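You operate a simulated robot arm through the tools that you are given. There is no shell and no other tool. Be economical: measure what you need, move in short steps, check, and stop when the job is done.

You are at the controls of a simulated two-armed robot. One attempt, no reset.

## Task
Reject the leaking capsule and wipe its green smear off the belt with the blue wipe.
Fine: slide the green rail right back before you wipe, and to 80 mm after; put the wipe back. What is to be rubbed or washed off counts as gone when no trace of it is left.

It is judged by the outcome, as a careful person would: the job done as asked, and still so three seconds after it is handed in. It fails if anything else is knocked over, pushed out of place, dropped, spilled or broken.

## Robot
Two 7-joint arms with fingered hands on one trunk, on a base that drives. Base frame: it is fixed to the floor where the robot stands at the start and does not move with it; the origin is under the middle of the robot, x ahead of it, y to its left, z up; the surface under the hand at the start is at about z = 850. Lengths are in mm, angles in degrees, forces in N, time in s.
The left shoulder is at the start at [60, 138, 872], the right one opposite. With the tool pointing down near the work surface each hand reaches from about 380 to 920 mm from the robot's upright axis, wherever it stands, measured 20 degrees to its own side. Places, roughly: belt dial [500, -400, 900]; blue capsule [1250, 750, 500]; blue crate [1000, 750, 250]; count dial [500, -200, 900]; empty capsule [1000, 750, 500]; flat capsule [1000, 500, 500]; green capsule [750, 750, 250]; green rail [700, -200, 900]; green smear [600, -100, 900]; inside of the reject crate [500, 200, 400]; leaking capsule [1250, 750, 500]; pale capsule [1250, 750, 500]; pink capsule [1250, 500, 500]; reset button [500, -500, 900]; start button [500, -700, 900]; steel tray [1000, 750, 500]. Payload 4 kg a hand.
Tool frame (each hand has its own): the origin (TCP) lies between the finger pads and is the grasp point; the fingertips stand 36 mm ahead of it; z points along the fingers, y is the line along which they close. Largest opening 120 mm; the body of the gripper starts 42 mm behind the TCP. The gripper is a hand of 5 fingers: y runs from the thumb to the fingers, the wrist lies at [-15, -109, -200] in the tool frame.
Orientation is told as [roll, pitch, yaw] about the base's x, y, z axes, in that order, counted from this pose: with the fingers straight down and the wrist toward the robot, the tool's x, y and z point along [0, 1, 0], [1, 0, 0] and [0, 0, -1] of the base frame.

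## Interface
- The arms move only by the tool arm_command. It takes "left_plan", "right_plan" or both (then of equal length, played together; a hand with none holds still); each is a list of rows, each a list of 2 entries, a list of its own where there are three numbers: the shift along the tool's x, y, z in units of 40 mm (1.0 is 40 mm), then the turn, a rotation vector about the tool's x, y, z in units of 8 degrees (1.0 is 8 degrees). In form: [[[dx, dy, dz], [ax, ay, az]], ...]. A call has 1 to 12 rows; each row shifts and turns the commanded pose from where the row before left it, along the tool's axes as they then stand. A call with a number of a shift or a turn outside -1 to 1 is refused whole. A row lasts 0.2 s, in which the tool goes at most 50 mm and 8.6 degrees; a call with a longer step from one row to the next is refused whole. A pose out of reach is approached as far as the arm can. The call stops where the force on the tool passes 40 N (or 10 N more than at its start, if that is more) or the arm is blocked; 0.2 s more then pass. In this call time passes only in rows, and 0.2 s behind the last. It gives the time, the measured TCP pose, the force on the tool (base axes), the opening and the grip force at its end, in the units of the frame above (readings bear some noise), with the torque about the TCP (base axes, N m) and any sound that the robot's microphone picked up.
- Cameras (640 x 400 px; columns grow to the right, rows downward): "scene" is now at [64.7, -10.6, 1499.1]; the picture's right is [-0.26, -0.96, 0.00], its down [-0.74, 0.20, -0.65] and it looks along [0.62, -0.17, -0.76] (base axes); focal length 214 px, centre (320, 200). "left" rides on the left gripper at [-70, -79, -131] in its tool frame; the picture's right is [-0.78, -0.29, 0.55], its down [0.55, -0.73, 0.40] and it looks along [0.29, 0.61, 0.74] (tool axes); focal length 222 px, centre (320, 200). "right" rides on the right gripper at [69, -79, -131] in its tool frame; the picture's right is [-0.78, 0.29, -0.55], its down [-0.55, -0.73, 0.40] and it looks along [-0.29, 0.61, 0.74] (tool axes); focal length 222 px, centre (320, 200). There is no depth. A picture from a camera that has moved, and an enlarged one, comes with that camera's place and axes in the base frame and with its lens. The place of the scene camera against the robot may be out by one fixed shift of up to 25 mm in any direction.
- camera(camera): a new picture of that camera. It takes no simulated time.
- lift_body(by): slides the trunk up (or, below 0, down) by that many mm; the arms and the scene camera ride with it, the base frame stays. It gives what a move gives, with no picture.
- roll_base(legs): drives the robot by 1 to 6 legs, each [ahead, left, turn to the left] in mm, mm and degrees, along the robot's own axes; the way and the turn of a leg run together, so that a leg with both is an arc; at most 1500 mm and 180 degrees a leg. The arms and the cameras ride along, it lands a little off, and it stops where it bumps. It gives what a move gives.
- finger_targets(index, middle, ring, little, thumb_bend, thumb_turn, hand): sets how far each is bent, from 0 (flat) to 100 (curled in); at 30 the hand is open as for a grip, at 70 the pads meet at the TCP. One left out holds its place. A second passes; each finger stops where it meets its share of the squeeze, and holds until it gets a number again. It is the only way to open and close the hand. It gives what a move gives, with no picture; readings hold the bend of each and the force on index, middle, ring, little, thumb and palm. thumb_turn goes from beside the hand (0) to across from the fingers (100), as for a grip.
- pan_tilt(pan, tilt): turns the head with the scene camera to pan (to the left, within 86 degrees either way) and tilt (down, from -29 to 69), counted from straight ahead of the robot. It gives what a move gives.
- zoom(camera, box): a new picture of the part [left, top, right, bottom] of that camera's present view, enlarged. It takes no simulated time.
- job_done(): hands the job in; it is judged then, once.

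Go step by step. Nothing tells you exact positions but the pictures and the camera data: compare them with the known pose of the tool, close in by small moves and look again before you grip or let go. The budget is 120 turns and 100 pictures, counting those below and the enlarged ones. Unless the task says otherwise, let go and move clear before handing in, and close with one line.

The tools are called after "Request:" as a command line: name --argument value ..., lists and objects as JSON in quotes. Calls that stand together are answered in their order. arm_command: Moves the arms, as the interface text tells. Its arguments: {"type":"object","properties":{"left_plan":{"type":"array"},"right_plan":{"type":"array"}},"required":[]} The other tools are called the same way: lift_body (by) slides the trunk up or down; finger_targets (index, middle, ring, little, thumb_bend, thumb_turn, hand) moves the fingers one by one; roll_base (legs) drives the base; pan_tilt (pan, tilt) turns the head that bears the scene camera; camera (camera) takes a picture; zoom (camera, box) takes an enlarged picture of a part of a camera's view; job_done () hands the job in.

At the start:

```text
clock: 0.0
left_ee_pos: [505.0, 207.2, 1161.1]
left_ee_rot: [0.0, 0.1, 0.1]
left_contact_force: [0.1, 1.0, 0.0]
left_wrist_torque: [0.01, 0.0, 0.0]
left_finger_gap: 119.8
left_finger_force: 0.2
left_shape: jaw
left_bend: [30.0, 30.0, 30.0, 30.0, 30.0, 97.0]
left_finger forces: [0.0, 0.0, 0.1, 0.0, 0.1, 0.0]
right_ee_pos: [574.7, -243.6, 1189.1]
right_ee_rot: [0.0, 0.0, 0.0]
right_contact_force: [0.0, -0.4, 0.4]
right_wrist_torque: [0.01, 0.0, 0.05]
right_finger_gap: 119.5
right_finger_force: 0.1
right_shape: jaw
right_bend: [30.0, 30.0, 30.0, 30.0, 30.0, 97.0]
right_finger forces: [0.0, 0.0, 0.1, 0.1, 0.1, 0.0]
trunk travel left (down, up): [-450.0, 140.0]
robot x, y, heading: [-1.8, -1.2, -0.1]
head pan, tilt: [-15.3, 49.7]
```

scene: 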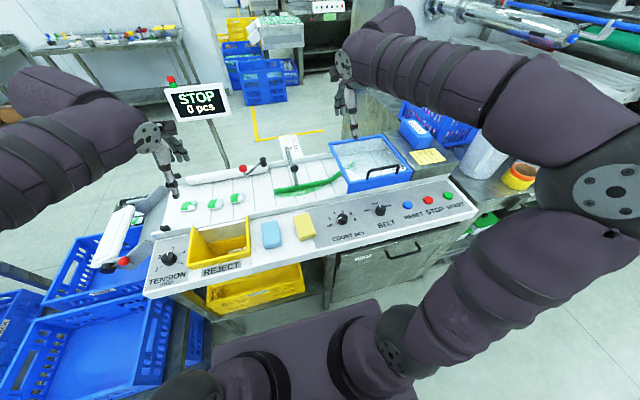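
right: 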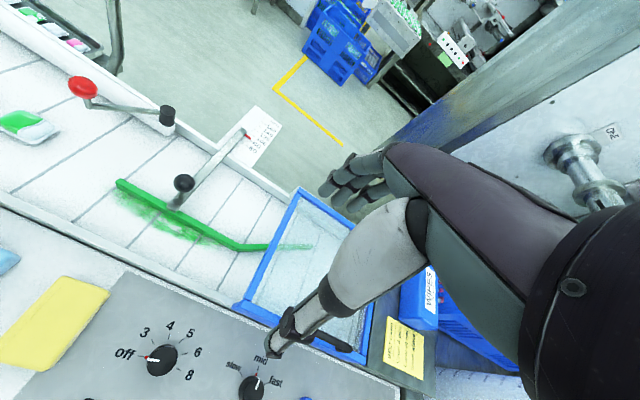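
left: 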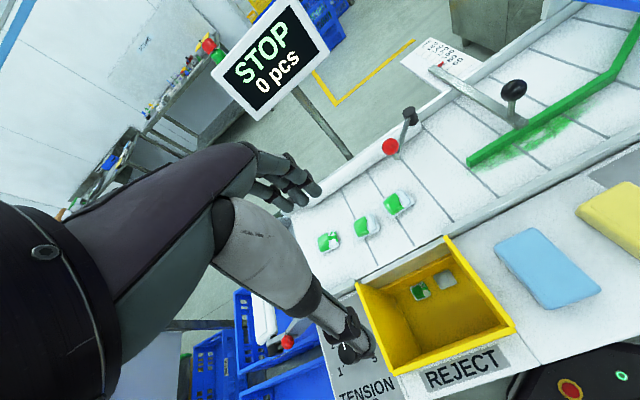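

I see a stopped belt with three capsules on it, a green guide rail with the smear beside it, a blue and a yellow wipe, and a yellow reject bin. I'll look closer before moving.

Request:
zoom --camera "scene" --box '[160, 130, 360, 255]'

Request:
zoom --camera "left" --box '[300, 170, 460, 310]'

Request:
zoom --camera "right" --box '[60, 70, 340, 270]'

Request:
zoom --camera "left" --box '[380, 0, 640, 180]'

Request:
zoom --camera "scene" --box '[20, 10, 190, 110]'

```text
3.20 times, centred on (260, 192) of scene
camera zoom: at [64.7, -10.6, 1499.1], right [-0.26, -0.96, 0.0], down [-0.74, 0.2, -0.65], along [0.62, -0.17, -0.76], focal length 686 px, centre (512, 224)
```

zoom: 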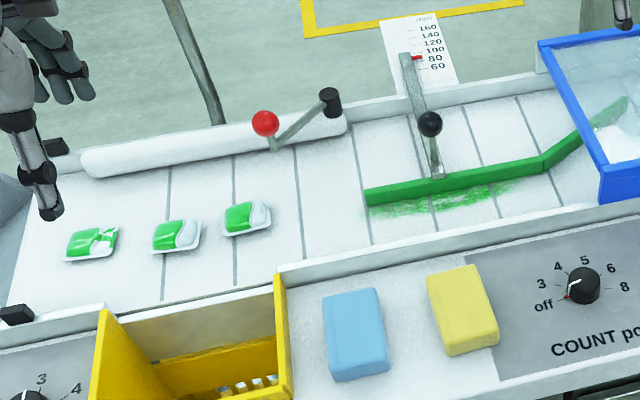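

```text
2.86 times, centred on (380, 240) of left
camera zoom: at [427.6, 138.2, 1292.5], right [-0.29, -0.78, -0.55], down [-0.73, 0.55, -0.4], along [0.61, 0.29, -0.74], focal length 635 px, centre (149, 86)
```

zoom: 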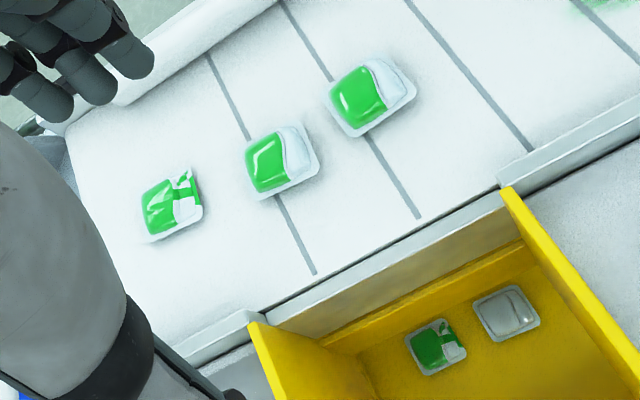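

```text
2.00 times, centred on (200, 170) of right
camera zoom: at [494.7, -175.9, 1321.6], right [0.29, -0.78, 0.55], down [-0.73, -0.55, -0.4], along [0.61, -0.29, -0.74], focal length 444 px, centre (560, 260)
```

zoom: 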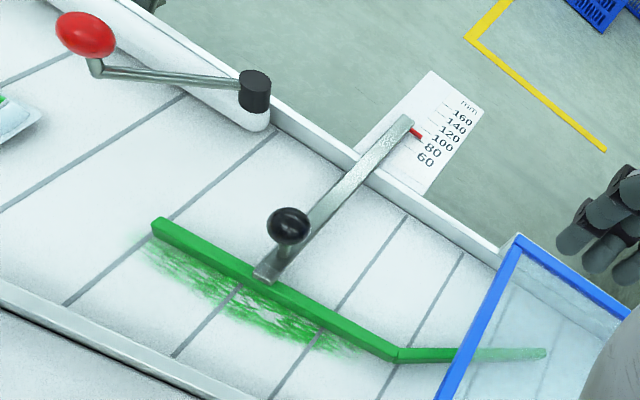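

```text
2.22 times, centred on (510, 90) of left
camera zoom: at [427.6, 138.2, 1292.5], right [-0.29, -0.78, -0.55], down [-0.73, 0.55, -0.4], along [0.61, 0.29, -0.74], focal length 494 px, centre (-102, 444)
```

zoom: 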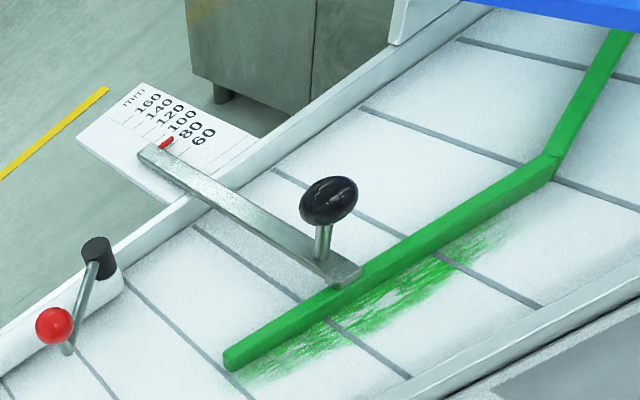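

```text
3.76 times, centred on (105, 60) of scene
camera zoom: at [64.7, -10.6, 1499.1], right [-0.26, -0.96, 0.0], down [-0.74, 0.2, -0.65], along [0.62, -0.17, -0.76], focal length 807 px, centre (1129, 727)
```

zoom: 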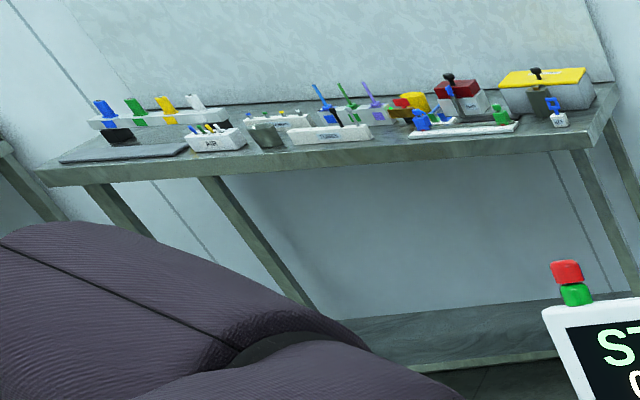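

The named places put several capsules (the leaking one too) on a steel tray ahead-left at a low height, so I'll turn the head that way.

Request:
pan_tilt --pan 32 --tilt 40

Request:
camera --camera "scene"

Request:
zoom --camera "right" --box '[0, 0, 130, 80]'

```text
clock: 1.1
left_ee_pos: [505.1, 208.0, 1161.0]
left_ee_rot: [0.0, 0.0, 0.0]
left_contact_force: [-0.1, 0.0, 0.5]
left_wrist_torque: [-0.04, 0.0, 0.02]
left_finger_gap: 119.8
left_finger_force: 0.2
left_shape: jaw
left_bend: [30.0, 30.0, 30.0, 30.0, 30.0, 97.0]
left_finger forces: [0.0, 0.1, 0.0, 0.0, 0.1, 0.1]
right_ee_pos: [573.9, -243.7, 1190.1]
right_ee_rot: [0.0, -0.1, 0.1]
right_contact_force: [0.0, 0.0, -0.7]
right_wrist_torque: [-0.02, -0.02, 0.01]
right_finger_gap: 119.6
right_finger_force: 0.2
right_shape: jaw
right_bend: [30.0, 30.0, 30.0, 30.0, 30.0, 97.0]
right_finger forces: [0.0, 0.0, 0.0, 0.0, 0.1, 0.0]
trunk travel left (down, up): [-450.0, 140.0]
robot x, y, heading: [0.2, 0.2, 0.1]
head pan, tilt: [32.0, 40.0]
```

```text
91 pictures are left
camera scene: at [62.3, 54.8, 1512.8], right [0.53, -0.85, 0.0], down [-0.55, -0.34, -0.77], along [0.65, 0.41, -0.64], focal length 214 px, centre (320, 200)
```

scene: 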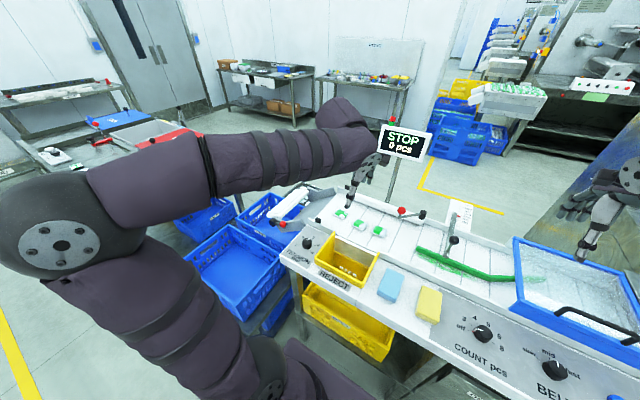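

```text
4.92 times, centred on (65, 40) of right
camera zoom: at [494.7, -175.9, 1321.6], right [0.29, -0.78, 0.55], down [-0.73, -0.55, -0.4], along [0.61, -0.29, -0.74], focal length 1094 px, centre (1575, 988)
```

zoom: 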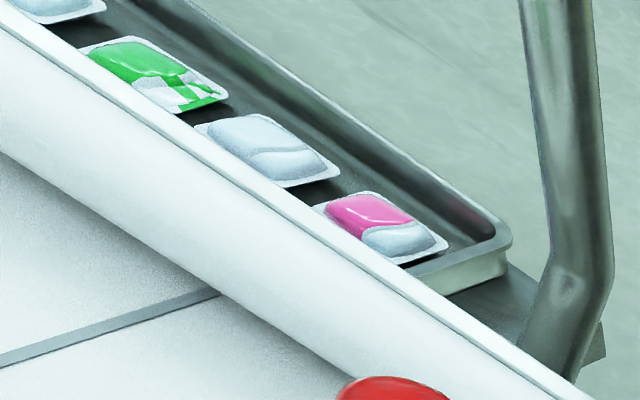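

The steel tray behind the belt carries odd capsules, one of them green-streaked. I'll turn the right hand's camera left and forward to look at the tray and the belt capsules before deciding which one leaks.

Request:
arm_command --right_plan '[[[0, 0.6, -0.6], [0, 0, -1]], [[0, 0.6, -0.6], [0, 0, -1]], [[0, 0.6, -0.6], [0, 0, -1]], [[0, 0.6, -0.6], [0, 0, -1]]]'

Request:
camera --camera "right"

Request:
zoom --camera "scene" --box '[310, 190, 410, 290]'

```text
clock: 2.1
left_ee_pos: [506.9, 207.9, 1158.8]
left_ee_rot: [0.0, 0.1, 0.0]
left_contact_force: [0.3, 0.2, -0.4]
left_wrist_torque: [0.0, 0.02, 0.03]
left_finger_gap: 119.7
left_finger_force: 0.1
left_shape: jaw
left_bend: [30.0, 30.0, 30.0, 30.0, 30.0, 97.0]
left_finger forces: [0.0, 0.0, 0.0, 0.0, 0.0, 0.0]
right_ee_pos: [666.6, -222.2, 1287.7]
right_ee_rot: [0.2, 0.2, 32.2]
right_contact_force: [-0.2, 0.6, 0.1]
right_wrist_torque: [0.0, 0.02, 0.02]
right_finger_gap: 119.7
right_finger_force: 0.0
right_shape: jaw
right_bend: [30.0, 30.0, 30.0, 30.0, 30.0, 97.0]
right_finger forces: [0.1, 0.0, 0.0, 0.0, 0.1, 0.1]
trunk travel left (down, up): [-450.0, 140.0]
robot x, y, heading: [-0.2, -2.3, 0.0]
head pan, tilt: [32.0, 40.0]
```

```text
89 pictures are left
camera right: at [563.8, -206.8, 1418.6], right [0.67, -0.51, 0.54], down [-0.33, -0.86, -0.4], along [0.67, 0.08, -0.74], focal length 222 px, centre (320, 200)
```

right: 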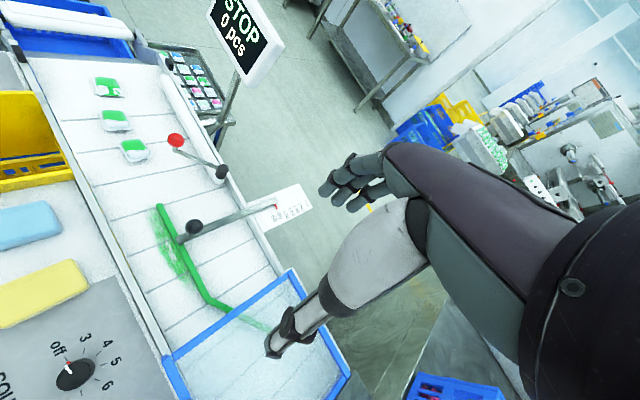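

```text
4.00 times, centred on (360, 240) of scene
camera zoom: at [64.1, 55.5, 1512.7], right [0.53, -0.85, 0.0], down [-0.55, -0.34, -0.77], along [0.65, 0.41, -0.64], focal length 858 px, centre (160, 40)
```

zoom: 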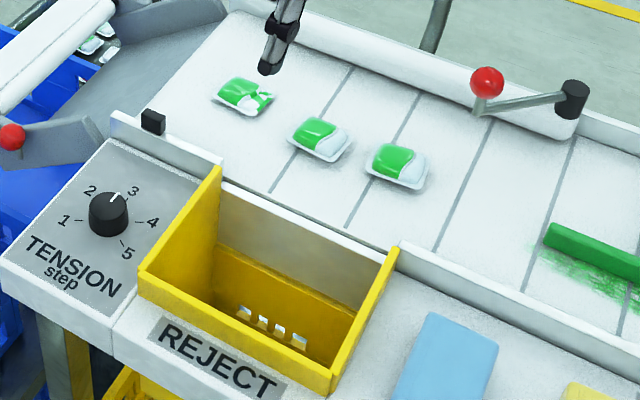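

Request:
zoom --camera "right" --box '[80, 35, 240, 165]'

Request:
zoom --camera "right" --box '[155, 40, 235, 115]'

```text
3.08 times, centred on (160, 100) of right
camera zoom: at [563.8, -206.8, 1418.6], right [0.67, -0.51, 0.54], down [-0.33, -0.86, -0.4], along [0.67, 0.08, -0.74], focal length 684 px, centre (812, 508)
```

zoom: 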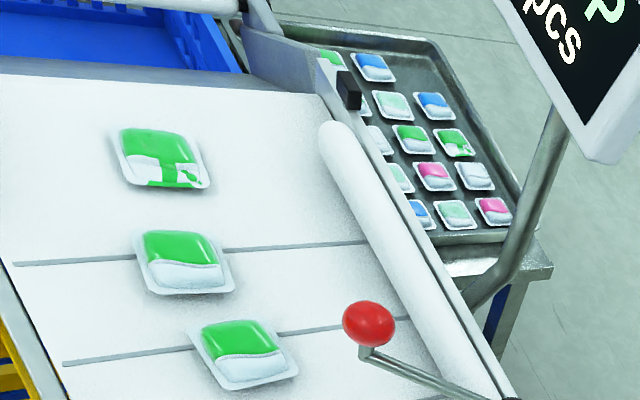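

```text
5.33 times, centred on (195, 78) of right
camera zoom: at [563.8, -206.8, 1418.6], right [0.67, -0.51, 0.54], down [-0.33, -0.86, -0.4], along [0.67, 0.08, -0.74], focal length 1185 px, centre (987, 853)
```

zoom: 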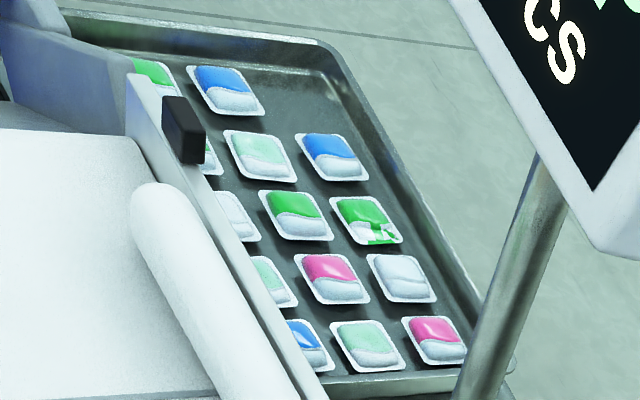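

On the belt the leftmost capsule is the leaking one (green in its white half, at about [664, 318, 872]); the other two are sound, and the tray is a mixed one I leave alone. I'll bring the left hand above that capsule.

Request:
arm_command --left_plan '[[[0.45, 0.65, 0.6], [0, 0, 0]], [[0.45, 0.65, 0.6], [0, 0, 0]], [[0.45, 0.65, 0.6], [0, 0, 0]], [[0.45, 0.65, 0.6], [0, 0, 0]], [[0.45, 0.65, 0.6], [0, 0, 0]], [[0.45, 0.65, 0.6], [0, 0, 0]]]'

Request:
camera --camera "left"

Request:
camera --camera "right"

```text
clock: 3.5
left_ee_pos: [659.6, 317.3, 1017.2]
left_ee_rot: [0.0, 0.0, 0.0]
left_contact_force: [-0.3, 1.4, -0.6]
left_wrist_torque: [0.0, 0.02, -0.04]
left_finger_gap: 119.8
left_finger_force: 0.0
left_shape: jaw
left_bend: [30.0, 30.0, 30.0, 30.0, 30.0, 97.0]
left_finger forces: [0.0, 0.0, 0.1, 0.0, 0.0, 0.0]
right_ee_pos: [666.8, -224.6, 1287.6]
right_ee_rot: [-0.1, 0.2, 32.1]
right_contact_force: [-0.7, 0.0, 0.8]
right_wrist_torque: [0.0, 0.01, 0.0]
right_finger_gap: 119.9
right_finger_force: 0.1
right_shape: jaw
right_bend: [30.0, 30.0, 30.0, 30.0, 30.0, 97.0]
right_finger forces: [0.1, 0.0, 0.0, 0.1, 0.0, 0.1]
trunk travel left (down, up): [-450.0, 140.0]
robot x, y, heading: [0.1, 0.7, -0.0]
head pan, tilt: [32.0, 40.0]
```

```text
85 pictures are left
camera left: at [581.8, 247.9, 1150.0], right [-0.29, -0.78, -0.55], down [-0.73, 0.55, -0.4], along [0.61, 0.29, -0.74], focal length 222 px, centre (320, 200)
```

left: 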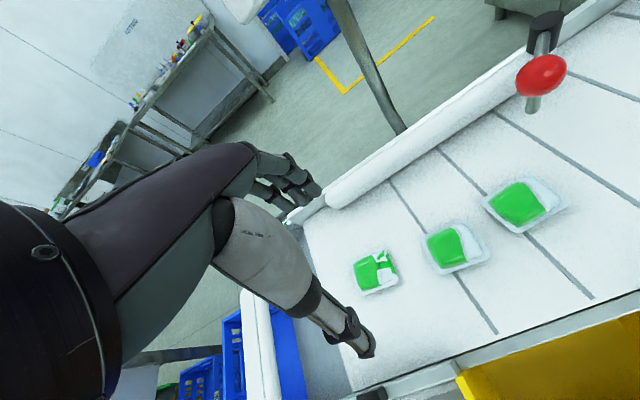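

```text
84 pictures are left
camera right: at [562.7, -206.9, 1419.8], right [0.66, -0.51, 0.55], down [-0.33, -0.86, -0.4], along [0.67, 0.08, -0.74], focal length 222 px, centre (320, 200)
```

right: 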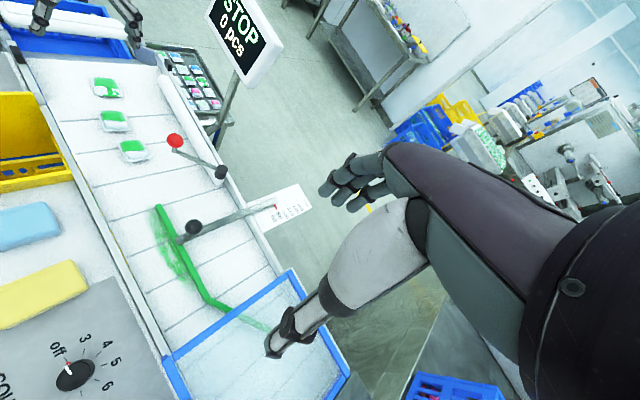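

The leaking capsule re-measures at about [665, 321, 872], nearly below the hand. I'll correct the position, go part of the way down and look again.

Request:
arm_command --left_plan '[[[0.1, 0.12, 0.8], [0, 0, 0]], [[0, 0, 0.8], [0, 0, 0]], [[0, 0, 0.5], [0, 0, 0]]]'

Request:
camera --camera "left"

Request:
zoom --camera "scene" --box '[300, 150, 440, 250]'

```text
clock: 4.3
left_ee_pos: [665.8, 318.2, 931.0]
left_ee_rot: [0.1, 0.0, 0.0]
left_contact_force: [-0.4, -0.2, 0.2]
left_wrist_torque: [0.01, 0.04, 0.01]
left_finger_gap: 119.9
left_finger_force: 0.0
left_shape: jaw
left_bend: [30.0, 30.0, 30.0, 30.0, 30.0, 97.0]
left_finger forces: [0.0, 0.0, 0.0, 0.0, 0.0, 0.0]
right_ee_pos: [666.1, -223.2, 1287.8]
right_ee_rot: [0.0, -0.1, 32.0]
right_contact_force: [0.0, -0.2, -0.2]
right_wrist_torque: [-0.01, 0.0, 0.03]
right_finger_gap: 119.9
right_finger_force: 0.0
right_shape: jaw
right_bend: [30.0, 30.0, 30.0, 30.0, 30.0, 97.0]
right_finger forces: [0.1, 0.1, 0.0, 0.0, 0.1, 0.0]
trunk travel left (down, up): [-450.0, 140.0]
robot x, y, heading: [-4.6, 2.8, -0.3]
head pan, tilt: [32.0, 40.0]
```

```text
83 pictures are left
camera left: at [587.7, 249.9, 1063.3], right [-0.29, -0.79, -0.55], down [-0.74, 0.55, -0.4], along [0.61, 0.29, -0.74], focal length 222 px, centre (320, 200)
```

left: 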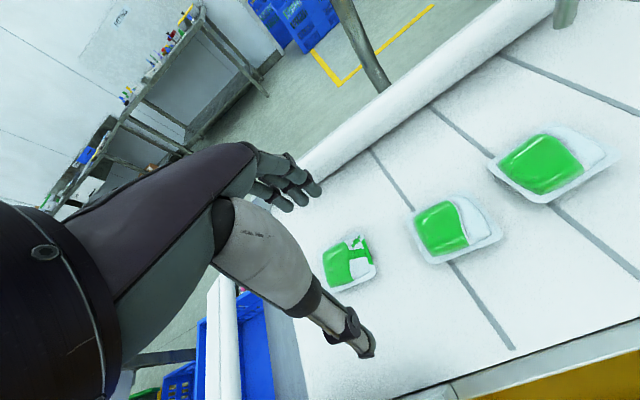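

```text
4.00 times, centred on (370, 200) of scene
camera zoom: at [62.8, 54.9, 1512.8], right [0.53, -0.85, 0.0], down [-0.55, -0.34, -0.77], along [0.65, 0.41, -0.64], focal length 858 px, centre (120, 200)
```

zoom: 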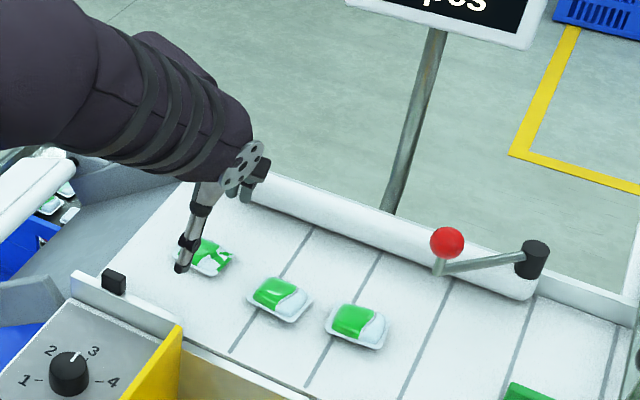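

The hand is centred over the capsule within a few millimetres. I'll descend slowly, watching force.

Request:
arm_command --left_plan '[[[0.05, -0.1, 0.2], [0, 0, 0]], [[0, 0, 0.2], [0, 0, 0]], [[0, 0, 0.15], [0, 0, 0]]]'

Request:
camera --camera "left"

Request:
zoom --camera "right" --box '[20, 0, 180, 100]'

```text
clock: 5.2
left_ee_pos: [660.7, 321.1, 910.1]
left_ee_rot: [0.0, -0.1, 0.0]
left_contact_force: [-0.5, 0.3, 0.2]
left_wrist_torque: [0.0, -0.04, -0.01]
left_finger_gap: 119.7
left_finger_force: 0.1
left_shape: jaw
left_bend: [30.0, 30.0, 30.0, 30.0, 30.0, 97.0]
left_finger forces: [0.0, 0.0, 0.0, 0.1, 0.0, 0.0]
right_ee_pos: [666.2, -222.9, 1288.5]
right_ee_rot: [-0.1, 0.1, 32.0]
right_contact_force: [0.9, 0.2, 0.1]
right_wrist_torque: [0.0, -0.01, 0.01]
right_finger_gap: 119.7
right_finger_force: 0.2
right_shape: jaw
right_bend: [30.0, 30.0, 30.0, 30.0, 30.0, 97.0]
right_finger forces: [0.0, 0.1, 0.1, 0.1, 0.0, 0.0]
trunk travel left (down, up): [-450.0, 140.0]
robot x, y, heading: [3.5, -2.8, -0.1]
head pan, tilt: [32.0, 40.0]
```

```text
81 pictures are left
camera left: at [583.9, 252.1, 1041.9], right [-0.29, -0.79, -0.55], down [-0.74, 0.55, -0.4], along [0.61, 0.29, -0.74], focal length 222 px, centre (320, 200)
```

left: 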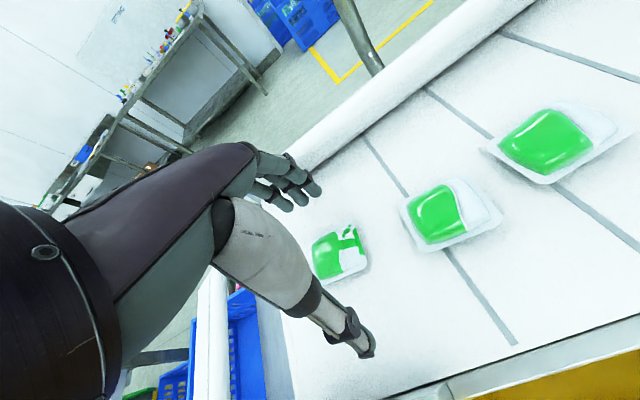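

```text
4.00 times, centred on (100, 50) of right
camera zoom: at [562.0, -207.4, 1420.1], right [0.66, -0.51, 0.55], down [-0.33, -0.86, -0.4], along [0.67, 0.08, -0.74], focal length 888 px, centre (1200, 800)
```

zoom: 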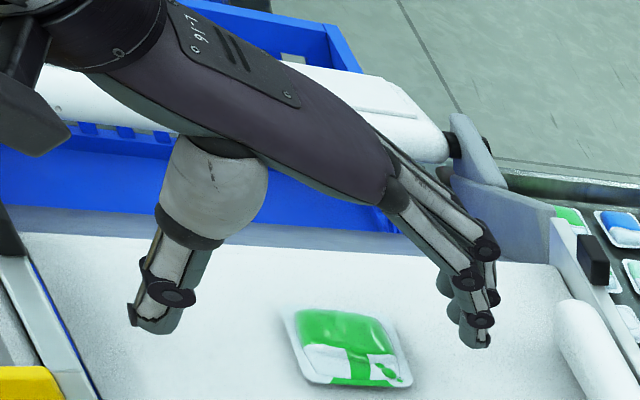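

Alignment holds. I'll descend a few more millimetres, then close gently, with the finger readings as check.

Request:
arm_command --left_plan '[[[0, 0.08, 0.15], [0, 0, 0]]]'

Request:
finger_targets --hand "left" --index 50 --middle 50 --ring 50 --little 50 --thumb_bend 50

Request:
camera --camera "left"

Request:
zoom --camera "right" --box '[20, 0, 180, 100]'

```text
clock: 5.5
left_ee_pos: [664.9, 323.3, 904.4]
left_ee_rot: [0.0, 0.1, -0.1]
left_contact_force: [-0.1, 0.1, 0.8]
left_wrist_torque: [0.01, -0.01, 0.01]
left_finger_gap: 119.7
left_finger_force: 0.1
left_shape: jaw
left_bend: [30.0, 30.0, 30.0, 30.0, 30.0, 97.0]
left_finger forces: [0.1, 0.0, 0.0, 0.0, 0.0, 0.1]
right_ee_pos: [666.4, -223.4, 1288.3]
right_ee_rot: [0.0, -0.1, 32.1]
right_contact_force: [0.4, 0.7, -0.4]
right_wrist_torque: [0.01, -0.01, -0.02]
right_finger_gap: 119.7
right_finger_force: 0.0
right_shape: jaw
right_bend: [30.0, 30.0, 30.0, 30.0, 30.0, 97.0]
right_finger forces: [0.0, 0.0, 0.0, 0.0, 0.1, 0.0]
trunk travel left (down, up): [-450.0, 140.0]
robot x, y, heading: [-3.2, -0.2, -0.2]
head pan, tilt: [32.0, 40.0]
```

```text
clock: 6.5
left_ee_pos: [665.8, 320.6, 903.8]
left_ee_rot: [0.1, 0.0, 0.0]
left_contact_force: [0.2, 0.6, 0.6]
left_wrist_torque: [0.01, -0.01, 0.0]
left_finger_gap: 60.5
left_finger_force: 0.2
left_shape: fingers
left_bend: [50.0, 50.0, 50.0, 50.0, 50.0, 97.0]
left_finger forces: [0.0, 0.0, 0.0, 0.1, 0.0, 0.0]
right_ee_pos: [665.7, -223.6, 1288.6]
right_ee_rot: [-0.1, 0.0, 32.0]
right_contact_force: [0.2, -0.2, 0.4]
right_wrist_torque: [-0.03, -0.02, -0.04]
right_finger_gap: 119.6
right_finger_force: 0.1
right_shape: jaw
right_bend: [30.0, 30.0, 30.0, 30.0, 30.0, 97.0]
right_finger forces: [0.0, 0.0, 0.0, 0.0, 0.0, 0.0]
trunk travel left (down, up): [-450.0, 140.0]
robot x, y, heading: [0.1, -1.0, -0.1]
head pan, tilt: [32.0, 40.0]
```

```text
79 pictures are left
camera left: at [587.7, 252.0, 1036.2], right [-0.29, -0.78, -0.55], down [-0.73, 0.55, -0.4], along [0.61, 0.29, -0.74], focal length 222 px, centre (320, 200)
```

left: 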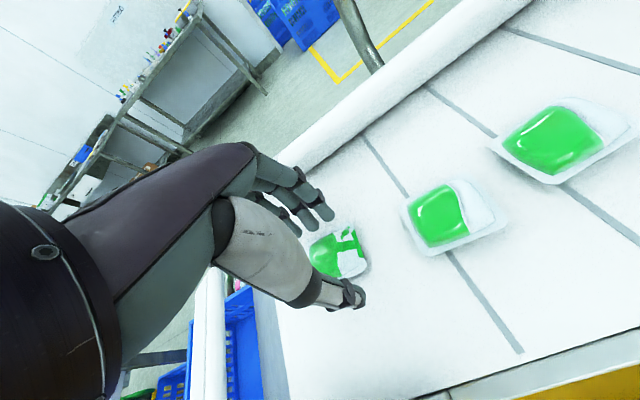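

```text
4.00 times, centred on (100, 50) of right
camera zoom: at [561.9, -207.4, 1420.1], right [0.66, -0.51, 0.55], down [-0.33, -0.86, -0.4], along [0.67, 0.08, -0.74], focal length 888 px, centre (1200, 800)
```

zoom: 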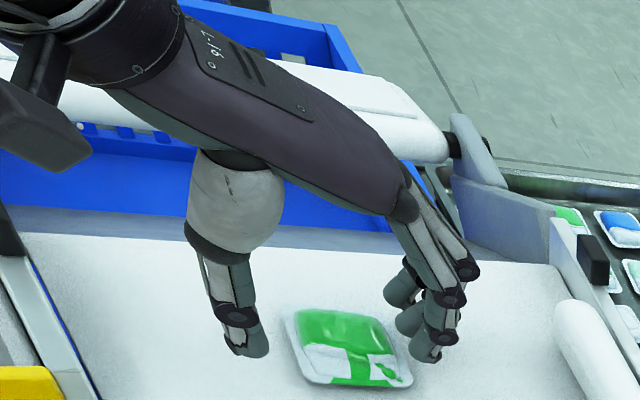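

The fingers straddle the capsule with a 60 mm gap, but the tips look a bit high. I'll go down a few millimetres more.

Request:
arm_command --left_plan '[[[0, 0, 0.08], [0, 0, 0]], [[0, 0, 0.08], [0, 0, 0]]]'

Request:
zoom --camera "right" --box '[60, 45, 140, 105]'

Request:
zoom --camera "scene" --box '[320, 180, 380, 240]'

```text
clock: 7.2
left_ee_pos: [664.1, 319.9, 896.5]
left_ee_rot: [0.0, 0.0, 0.0]
left_contact_force: [0.3, 0.2, 0.4]
left_wrist_torque: [0.03, -0.03, -0.01]
left_finger_gap: 60.5
left_finger_force: 0.1
left_shape: fingers
left_bend: [50.0, 50.0, 50.0, 50.0, 50.0, 97.0]
left_finger forces: [0.1, 0.0, 0.0, 0.0, 0.0, 0.0]
right_ee_pos: [666.2, -222.9, 1288.4]
right_ee_rot: [0.0, -0.1, 32.0]
right_contact_force: [-0.2, 0.8, 0.1]
right_wrist_torque: [-0.06, 0.02, 0.02]
right_finger_gap: 119.9
right_finger_force: 0.1
right_shape: jaw
right_bend: [30.0, 30.0, 30.0, 30.0, 30.0, 97.0]
right_finger forces: [0.0, 0.1, 0.0, 0.0, 0.1, 0.0]
trunk travel left (down, up): [-450.0, 140.0]
robot x, y, heading: [1.3, -1.8, -0.1]
head pan, tilt: [32.0, 40.0]
```

```text
6.67 times, centred on (100, 75) of right
camera zoom: at [561.9, -207.4, 1420.1], right [0.66, -0.51, 0.55], down [-0.33, -0.86, -0.4], along [0.67, 0.08, -0.74], focal length 1481 px, centre (1787, 1033)
```

zoom: 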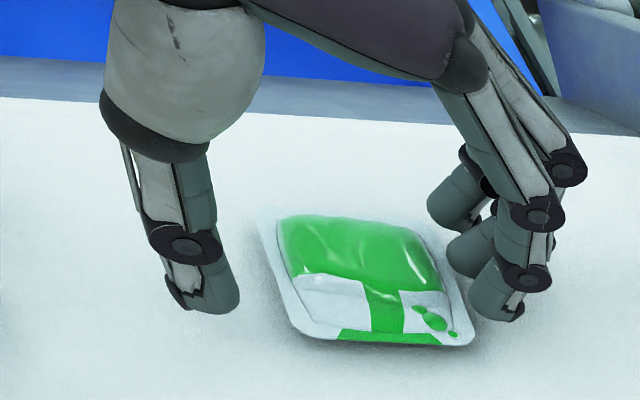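

```text
6.67 times, centred on (350, 210) of scene
camera zoom: at [62.4, 54.9, 1512.8], right [0.53, -0.85, 0.0], down [-0.55, -0.34, -0.77], along [0.65, 0.41, -0.64], focal length 1430 px, centre (120, 133)
```

zoom: 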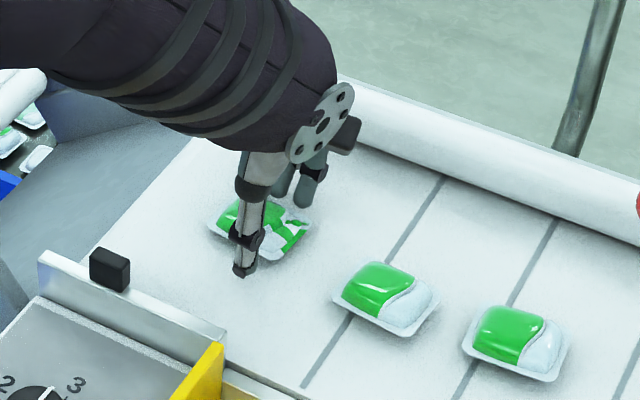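

Tips still have room above the belt; a little lower, then close on the capsule.

Request:
arm_command --left_plan '[[[0, 0, 0.1], [0, 0, 0]], [[0, 0, 0.08], [0, 0, 0]]]'

Request:
finger_targets --hand "left" --index 60 --middle 60 --ring 60 --little 60 --thumb_bend 60

Request:
zoom --camera "right" --box '[60, 45, 140, 105]'

```text
clock: 7.8
left_ee_pos: [665.1, 321.8, 890.3]
left_ee_rot: [0.0, 0.0, 0.0]
left_contact_force: [0.0, 0.7, 0.4]
left_wrist_torque: [-0.04, -0.01, -0.02]
left_finger_gap: 60.5
left_finger_force: 0.1
left_shape: fingers
left_bend: [50.0, 50.0, 50.0, 50.0, 50.0, 97.0]
left_finger forces: [0.3, 0.3, 0.0, 0.0, 0.1, 0.0]
right_ee_pos: [665.9, -223.6, 1289.3]
right_ee_rot: [0.0, 0.0, 32.0]
right_contact_force: [-0.2, -1.1, -0.3]
right_wrist_torque: [0.0, 0.02, 0.01]
right_finger_gap: 119.9
right_finger_force: 0.2
right_shape: jaw
right_bend: [30.0, 30.0, 30.0, 30.0, 30.0, 97.0]
right_finger forces: [0.0, 0.0, 0.1, 0.0, 0.1, 0.0]
trunk travel left (down, up): [-450.0, 140.0]
robot x, y, heading: [-2.9, 1.7, 0.1]
head pan, tilt: [32.0, 40.0]
```

```text
clock: 8.8
left_ee_pos: [665.2, 322.4, 889.9]
left_ee_rot: [0.0, 0.0, 0.0]
left_contact_force: [-0.6, -0.5, -0.3]
left_wrist_torque: [0.02, -0.01, 0.0]
left_finger_gap: 38.6
left_finger_force: 4.6
left_shape: fingers
left_bend: [58.0, 58.0, 60.0, 60.0, 57.0, 97.0]
left_finger forces: [1.9, 1.7, 0.1, 0.0, 3.6, 0.0]
right_ee_pos: [665.6, -223.3, 1287.8]
right_ee_rot: [0.0, 0.0, 31.9]
right_contact_force: [-0.2, -1.2, 0.3]
right_wrist_torque: [0.02, 0.02, 0.0]
right_finger_gap: 119.9
right_finger_force: 0.2
right_shape: jaw
right_bend: [30.0, 30.0, 30.0, 30.0, 30.0, 97.0]
right_finger forces: [0.0, 0.0, 0.1, 0.0, 0.0, 0.0]
trunk travel left (down, up): [-450.0, 140.0]
robot x, y, heading: [1.8, 1.6, 0.3]
head pan, tilt: [32.0, 40.0]
```

```text
6.67 times, centred on (100, 75) of right
camera zoom: at [561.9, -207.4, 1420.1], right [0.66, -0.51, 0.55], down [-0.33, -0.86, -0.4], along [0.67, 0.08, -0.74], focal length 1481 px, centre (1787, 1033)
```

zoom: 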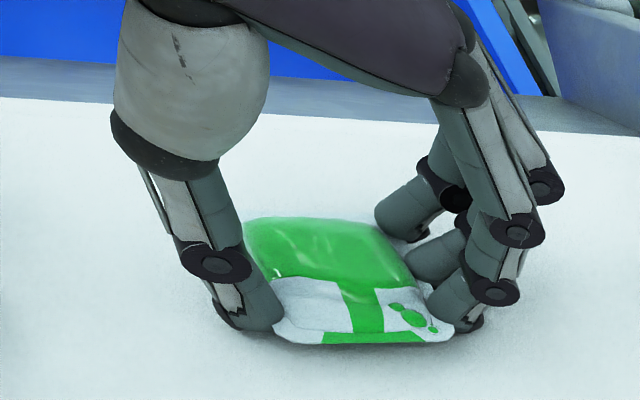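

The index, middle and thumb hold the capsule at about 4.6 N. I'll lift gently and check.

Request:
arm_command --left_plan '[[[0, 0, -0.4], [0, 0, 0]], [[0, 0, -0.6], [0, 0, 0]], [[0, 0, -0.8], [0, 0, 0]], [[0, 0, -0.6], [0, 0, 0]]]'

Request:
camera --camera "left"

```text
clock: 9.8
left_ee_pos: [664.7, 322.3, 988.4]
left_ee_rot: [0.0, 0.0, -0.1]
left_contact_force: [-0.3, -0.6, 0.6]
left_wrist_torque: [-0.01, -0.02, -0.04]
left_finger_gap: 38.4
left_finger_force: 3.2
left_shape: fingers
left_bend: [58.0, 59.0, 60.0, 60.0, 57.0, 97.0]
left_finger forces: [1.8, 1.7, 0.0, 0.1, 3.6, 0.0]
right_ee_pos: [667.0, -223.0, 1289.9]
right_ee_rot: [0.1, 0.0, 32.0]
right_contact_force: [0.2, -0.1, -0.5]
right_wrist_torque: [0.03, -0.03, 0.02]
right_finger_gap: 119.8
right_finger_force: 0.0
right_shape: jaw
right_bend: [30.0, 30.0, 30.0, 30.0, 30.0, 97.0]
right_finger forces: [0.0, 0.1, 0.1, 0.1, 0.1, 0.0]
trunk travel left (down, up): [-450.0, 140.0]
robot x, y, heading: [0.5, -2.2, 0.3]
head pan, tilt: [32.0, 40.0]
```

```text
74 pictures are left
camera left: at [587.5, 252.7, 1119.6], right [-0.29, -0.78, -0.55], down [-0.73, 0.55, -0.4], along [0.61, 0.29, -0.74], focal length 222 px, centre (320, 200)
```

left: 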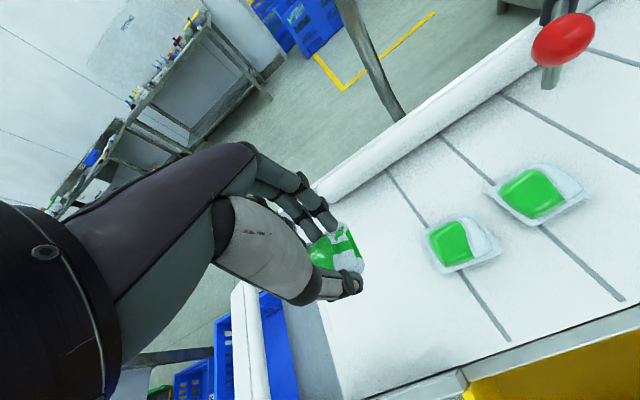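

The capsule is held. The reject chute spans roughly x 400–545, y 110–288, so I carry it over its centre (about [470, 198]).

Request:
arm_command --left_plan '[[[-0.52, -0.8, 0], [0, 0, 0]], [[-0.52, -0.8, 0], [0, 0, 0]], [[-0.52, -0.8, 0], [0, 0, 0]], [[-0.52, -0.8, 0], [0, 0, 0]], [[-0.52, -0.8, 0], [0, 0, 0]], [[-0.52, -0.8, 0], [0, 0, 0]]]'

Request:
camera --camera "left"

Request:
zoom --camera "scene" --box '[270, 180, 450, 320]'

```text
clock: 11.2
left_ee_pos: [474.5, 196.9, 988.4]
left_ee_rot: [0.0, 0.0, 0.0]
left_contact_force: [-0.7, 0.9, 0.3]
left_wrist_torque: [0.01, 0.03, 0.0]
left_finger_gap: 38.4
left_finger_force: 3.9
left_shape: fingers
left_bend: [58.0, 59.0, 60.0, 60.0, 57.0, 97.0]
left_finger forces: [1.9, 1.8, 0.1, 0.0, 3.6, 0.0]
right_ee_pos: [665.7, -223.6, 1288.9]
right_ee_rot: [0.1, 0.0, 32.0]
right_contact_force: [-0.1, 0.2, 0.1]
right_wrist_torque: [0.02, -0.04, 0.0]
right_finger_gap: 119.8
right_finger_force: 0.0
right_shape: jaw
right_bend: [30.0, 30.0, 30.0, 30.0, 30.0, 97.0]
right_finger forces: [0.0, 0.0, 0.0, 0.0, 0.0, 0.0]
trunk travel left (down, up): [-450.0, 140.0]
robot x, y, heading: [4.5, -2.7, 0.2]
head pan, tilt: [32.0, 40.0]
```

```text
73 pictures are left
camera left: at [396.1, 128.0, 1120.2], right [-0.29, -0.78, -0.55], down [-0.73, 0.55, -0.4], along [0.61, 0.29, -0.74], focal length 222 px, centre (320, 200)
```

left: 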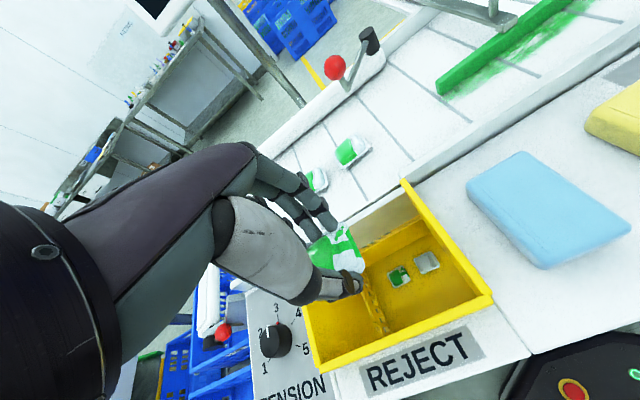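

```text
2.86 times, centred on (360, 250) of scene
camera zoom: at [61.8, 54.9, 1512.9], right [0.53, -0.85, 0.0], down [-0.54, -0.34, -0.77], along [0.65, 0.41, -0.64], focal length 613 px, centre (206, 57)
```

zoom: 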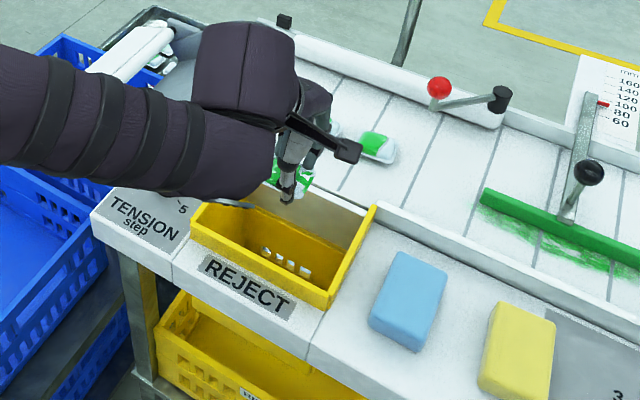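

The chute drops straight into the crate below. I'll centre (x ≈ 464) and lower so the tips just enter the rim, then open a little.

Request:
arm_command --left_plan '[[[0.05, -0.25, 0.7], [0, 0, 0]], [[0, 0, 0.7], [0, 0, 0]], [[0, 0, 0.3], [0, 0, 0]]]'

Request:
camera --camera "left"

```text
clock: 11.9
left_ee_pos: [483.6, 198.0, 940.8]
left_ee_rot: [0.1, 0.1, -0.1]
left_contact_force: [-0.4, 0.0, -0.3]
left_wrist_torque: [0.0, 0.01, -0.02]
left_finger_gap: 38.6
left_finger_force: 4.2
left_shape: fingers
left_bend: [58.0, 59.0, 60.0, 60.0, 57.0, 97.0]
left_finger forces: [1.9, 1.6, 0.0, 0.0, 3.5, 0.0]
left hand out of reach, approached as far as the arm can: row 1, 2, 3
right_ee_pos: [665.3, -223.2, 1290.1]
right_ee_rot: [0.0, 0.0, 32.0]
right_contact_force: [-0.1, 0.3, -0.1]
right_wrist_torque: [0.03, -0.04, -0.04]
right_finger_gap: 119.7
right_finger_force: 0.1
right_shape: jaw
right_bend: [30.0, 30.0, 30.0, 30.0, 30.0, 97.0]
right_finger forces: [0.0, 0.1, 0.0, 0.1, 0.0, 0.1]
trunk travel left (down, up): [-450.0, 140.0]
robot x, y, heading: [-1.3, 3.6, 0.1]
head pan, tilt: [32.0, 40.0]
```

```text
71 pictures are left
camera left: at [405.8, 129.2, 1072.3], right [-0.29, -0.79, -0.55], down [-0.74, 0.55, -0.4], along [0.61, 0.29, -0.74], focal length 222 px, centre (320, 200)
```

left: 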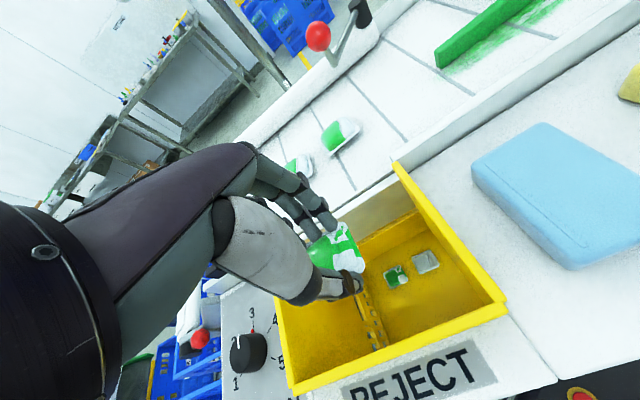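

The hand is at its near reach limit here. I'll raise it, back the base up by 100 mm for room (also needed for the wipe), then come forward again.

Request:
arm_command --left_plan '[[[0, 0.1, -0.8], [0, 0, 0]], [[0, 0, -0.8], [0, 0, 0]]]'

Request:
roll_base --legs '[[-100, 0, 0]]'

```text
clock: 12.6
left_ee_pos: [488.3, 199.3, 1006.3]
left_ee_rot: [0.1, 0.1, 0.0]
left_contact_force: [-0.4, 0.3, -0.1]
left_wrist_torque: [-0.03, 0.02, 0.04]
left_finger_gap: 38.5
left_finger_force: 3.3
left_shape: fingers
left_bend: [58.0, 59.0, 60.0, 60.0, 57.0, 97.0]
left_finger forces: [1.8, 1.4, 0.0, 0.0, 3.3, 0.0]
right_ee_pos: [665.7, -223.2, 1289.2]
right_ee_rot: [0.0, 0.0, 32.0]
right_contact_force: [0.0, 0.8, -0.3]
right_wrist_torque: [-0.01, 0.01, -0.01]
right_finger_gap: 120.0
right_finger_force: 0.1
right_shape: jaw
right_bend: [30.0, 30.0, 30.0, 30.0, 30.0, 97.0]
right_finger forces: [0.1, 0.1, 0.1, 0.0, 0.0, 0.0]
trunk travel left (down, up): [-450.0, 140.0]
robot x, y, heading: [0.6, -0.5, 0.0]
head pan, tilt: [32.0, 40.0]
```

```text
clock: 13.7
left_ee_pos: [388.6, 198.7, 1007.3]
left_ee_rot: [-0.1, 0.0, -0.2]
left_contact_force: [-0.3, 0.3, 0.3]
left_wrist_torque: [-0.03, -0.05, 0.0]
left_finger_gap: 38.4
left_finger_force: 3.5
left_shape: fingers
left_bend: [58.0, 59.0, 60.0, 60.0, 57.0, 97.0]
left_finger forces: [1.8, 1.5, 0.1, 0.0, 3.5, 0.0]
right_ee_pos: [565.5, -225.0, 1290.4]
right_ee_rot: [0.0, -0.2, 31.9]
right_contact_force: [-0.6, -0.9, 0.1]
right_wrist_torque: [0.01, -0.02, 0.0]
right_finger_gap: 119.8
right_finger_force: 0.2
right_shape: jaw
right_bend: [30.0, 30.0, 30.0, 30.0, 30.0, 97.0]
right_finger forces: [0.0, 0.0, 0.0, 0.0, 0.0, 0.0]
trunk travel left (down, up): [-450.0, 140.0]
robot x, y, heading: [-98.7, 0.1, 0.0]
head pan, tilt: [32.0, 40.0]
```

Base is back 99 mm. Now forward over the chute centre and down until the tips are in the rim.

Request:
arm_command --left_plan '[[[0, 1, 0], [0, 0, 0]], [[0, 0.9, 0], [0, 0, 0]], [[0, 0, 0.8], [0, 0, 0]], [[0, 0, 0.8], [0, 0, 0]], [[0, 0, 0.5], [0, 0, 0]]]'

Request:
camera --camera "left"

```text
clock: 14.9
left_ee_pos: [465.7, 199.1, 920.6]
left_ee_rot: [-0.1, -0.1, 0.0]
left_contact_force: [0.3, 0.2, -0.4]
left_wrist_torque: [0.04, 0.01, -0.03]
left_finger_gap: 38.3
left_finger_force: 3.5
left_shape: fingers
left_bend: [58.0, 59.0, 60.0, 60.0, 57.0, 97.0]
left_finger forces: [1.7, 1.5, 0.0, 0.0, 3.3, 0.1]
right_ee_pos: [566.5, -224.4, 1288.9]
right_ee_rot: [0.0, -0.1, 31.9]
right_contact_force: [0.5, -0.5, -0.8]
right_wrist_torque: [0.01, 0.01, -0.03]
right_finger_gap: 119.6
right_finger_force: 0.0
right_shape: jaw
right_bend: [30.0, 30.0, 30.0, 30.0, 30.0, 97.0]
right_finger forces: [0.1, 0.1, 0.1, 0.0, 0.0, 0.0]
trunk travel left (down, up): [-450.0, 140.0]
robot x, y, heading: [-97.4, -0.3, 0.4]
head pan, tilt: [32.0, 40.0]
```

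```text
70 pictures are left
camera left: at [388.5, 130.6, 1052.8], right [-0.29, -0.79, -0.55], down [-0.73, 0.55, -0.4], along [0.61, 0.29, -0.74], focal length 222 px, centre (320, 200)
```

left: 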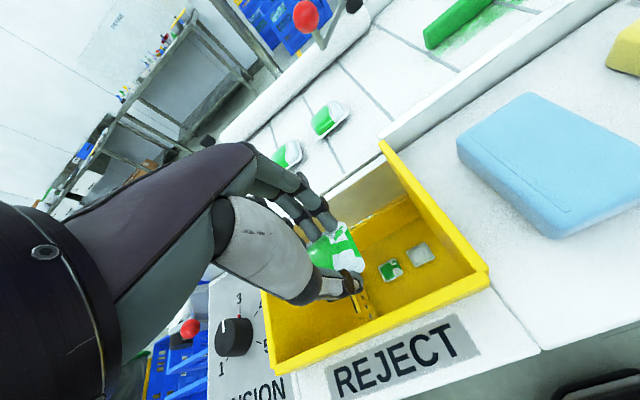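

Clear walls all around. A little lower, then release inside the chute.

Request:
arm_command --left_plan '[[[0, 0, 0.5], [0, 0, 0]], [[0, 0, 0.3], [0, 0, 0]]]'

Request:
finger_targets --hand "left" --index 48 --middle 48 --ring 48 --little 48 --thumb_bend 48

Request:
camera --camera "left"

```text
clock: 15.5
left_ee_pos: [467.5, 200.5, 890.6]
left_ee_rot: [0.0, 0.0, 0.0]
left_contact_force: [0.6, -0.8, 0.6]
left_wrist_torque: [0.03, 0.03, -0.03]
left_finger_gap: 38.3
left_finger_force: 3.5
left_shape: fingers
left_bend: [58.0, 59.0, 60.0, 60.0, 57.0, 97.0]
left_finger forces: [1.9, 1.4, 0.1, 0.1, 3.3, 0.1]
right_ee_pos: [566.5, -224.2, 1289.5]
right_ee_rot: [-0.1, 0.0, 31.9]
right_contact_force: [0.3, -0.1, -0.3]
right_wrist_torque: [0.0, 0.0, -0.04]
right_finger_gap: 119.8
right_finger_force: 0.2
right_shape: jaw
right_bend: [30.0, 30.0, 30.0, 30.0, 30.0, 97.0]
right_finger forces: [0.0, 0.1, 0.0, 0.0, 0.1, 0.0]
trunk travel left (down, up): [-450.0, 140.0]
robot x, y, heading: [-98.2, -0.1, -0.1]
head pan, tilt: [32.0, 40.0]
```

```text
clock: 16.5
left_ee_pos: [467.5, 199.5, 890.9]
left_ee_rot: [0.0, 0.1, -0.1]
left_contact_force: [0.0, 0.0, 1.1]
left_wrist_torque: [0.01, 0.03, -0.01]
left_finger_gap: 65.5
left_finger_force: 0.0
left_shape: fingers
left_bend: [48.0, 48.0, 48.0, 48.0, 48.0, 97.0]
left_finger forces: [0.0, 0.0, 0.0, 0.0, 0.0, 0.0]
right_ee_pos: [565.7, -224.4, 1287.5]
right_ee_rot: [0.0, 0.0, 31.9]
right_contact_force: [0.4, 0.2, -0.4]
right_wrist_torque: [0.04, -0.01, 0.0]
right_finger_gap: 120.1
right_finger_force: 0.0
right_shape: jaw
right_bend: [30.0, 30.0, 30.0, 30.0, 30.0, 97.0]
right_finger forces: [0.1, 0.0, 0.1, 0.0, 0.0, 0.0]
trunk travel left (down, up): [-450.0, 140.0]
robot x, y, heading: [-99.8, 0.9, 0.1]
head pan, tilt: [32.0, 40.0]
```

```text
69 pictures are left
camera left: at [388.4, 131.0, 1021.9], right [-0.29, -0.78, -0.55], down [-0.73, 0.55, -0.4], along [0.61, 0.29, -0.74], focal length 222 px, centre (320, 200)
```

left: 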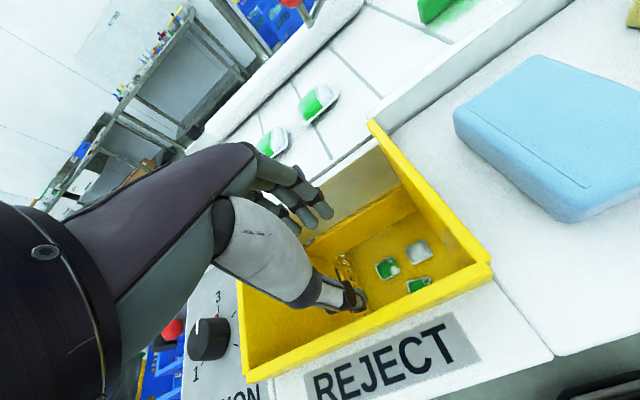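

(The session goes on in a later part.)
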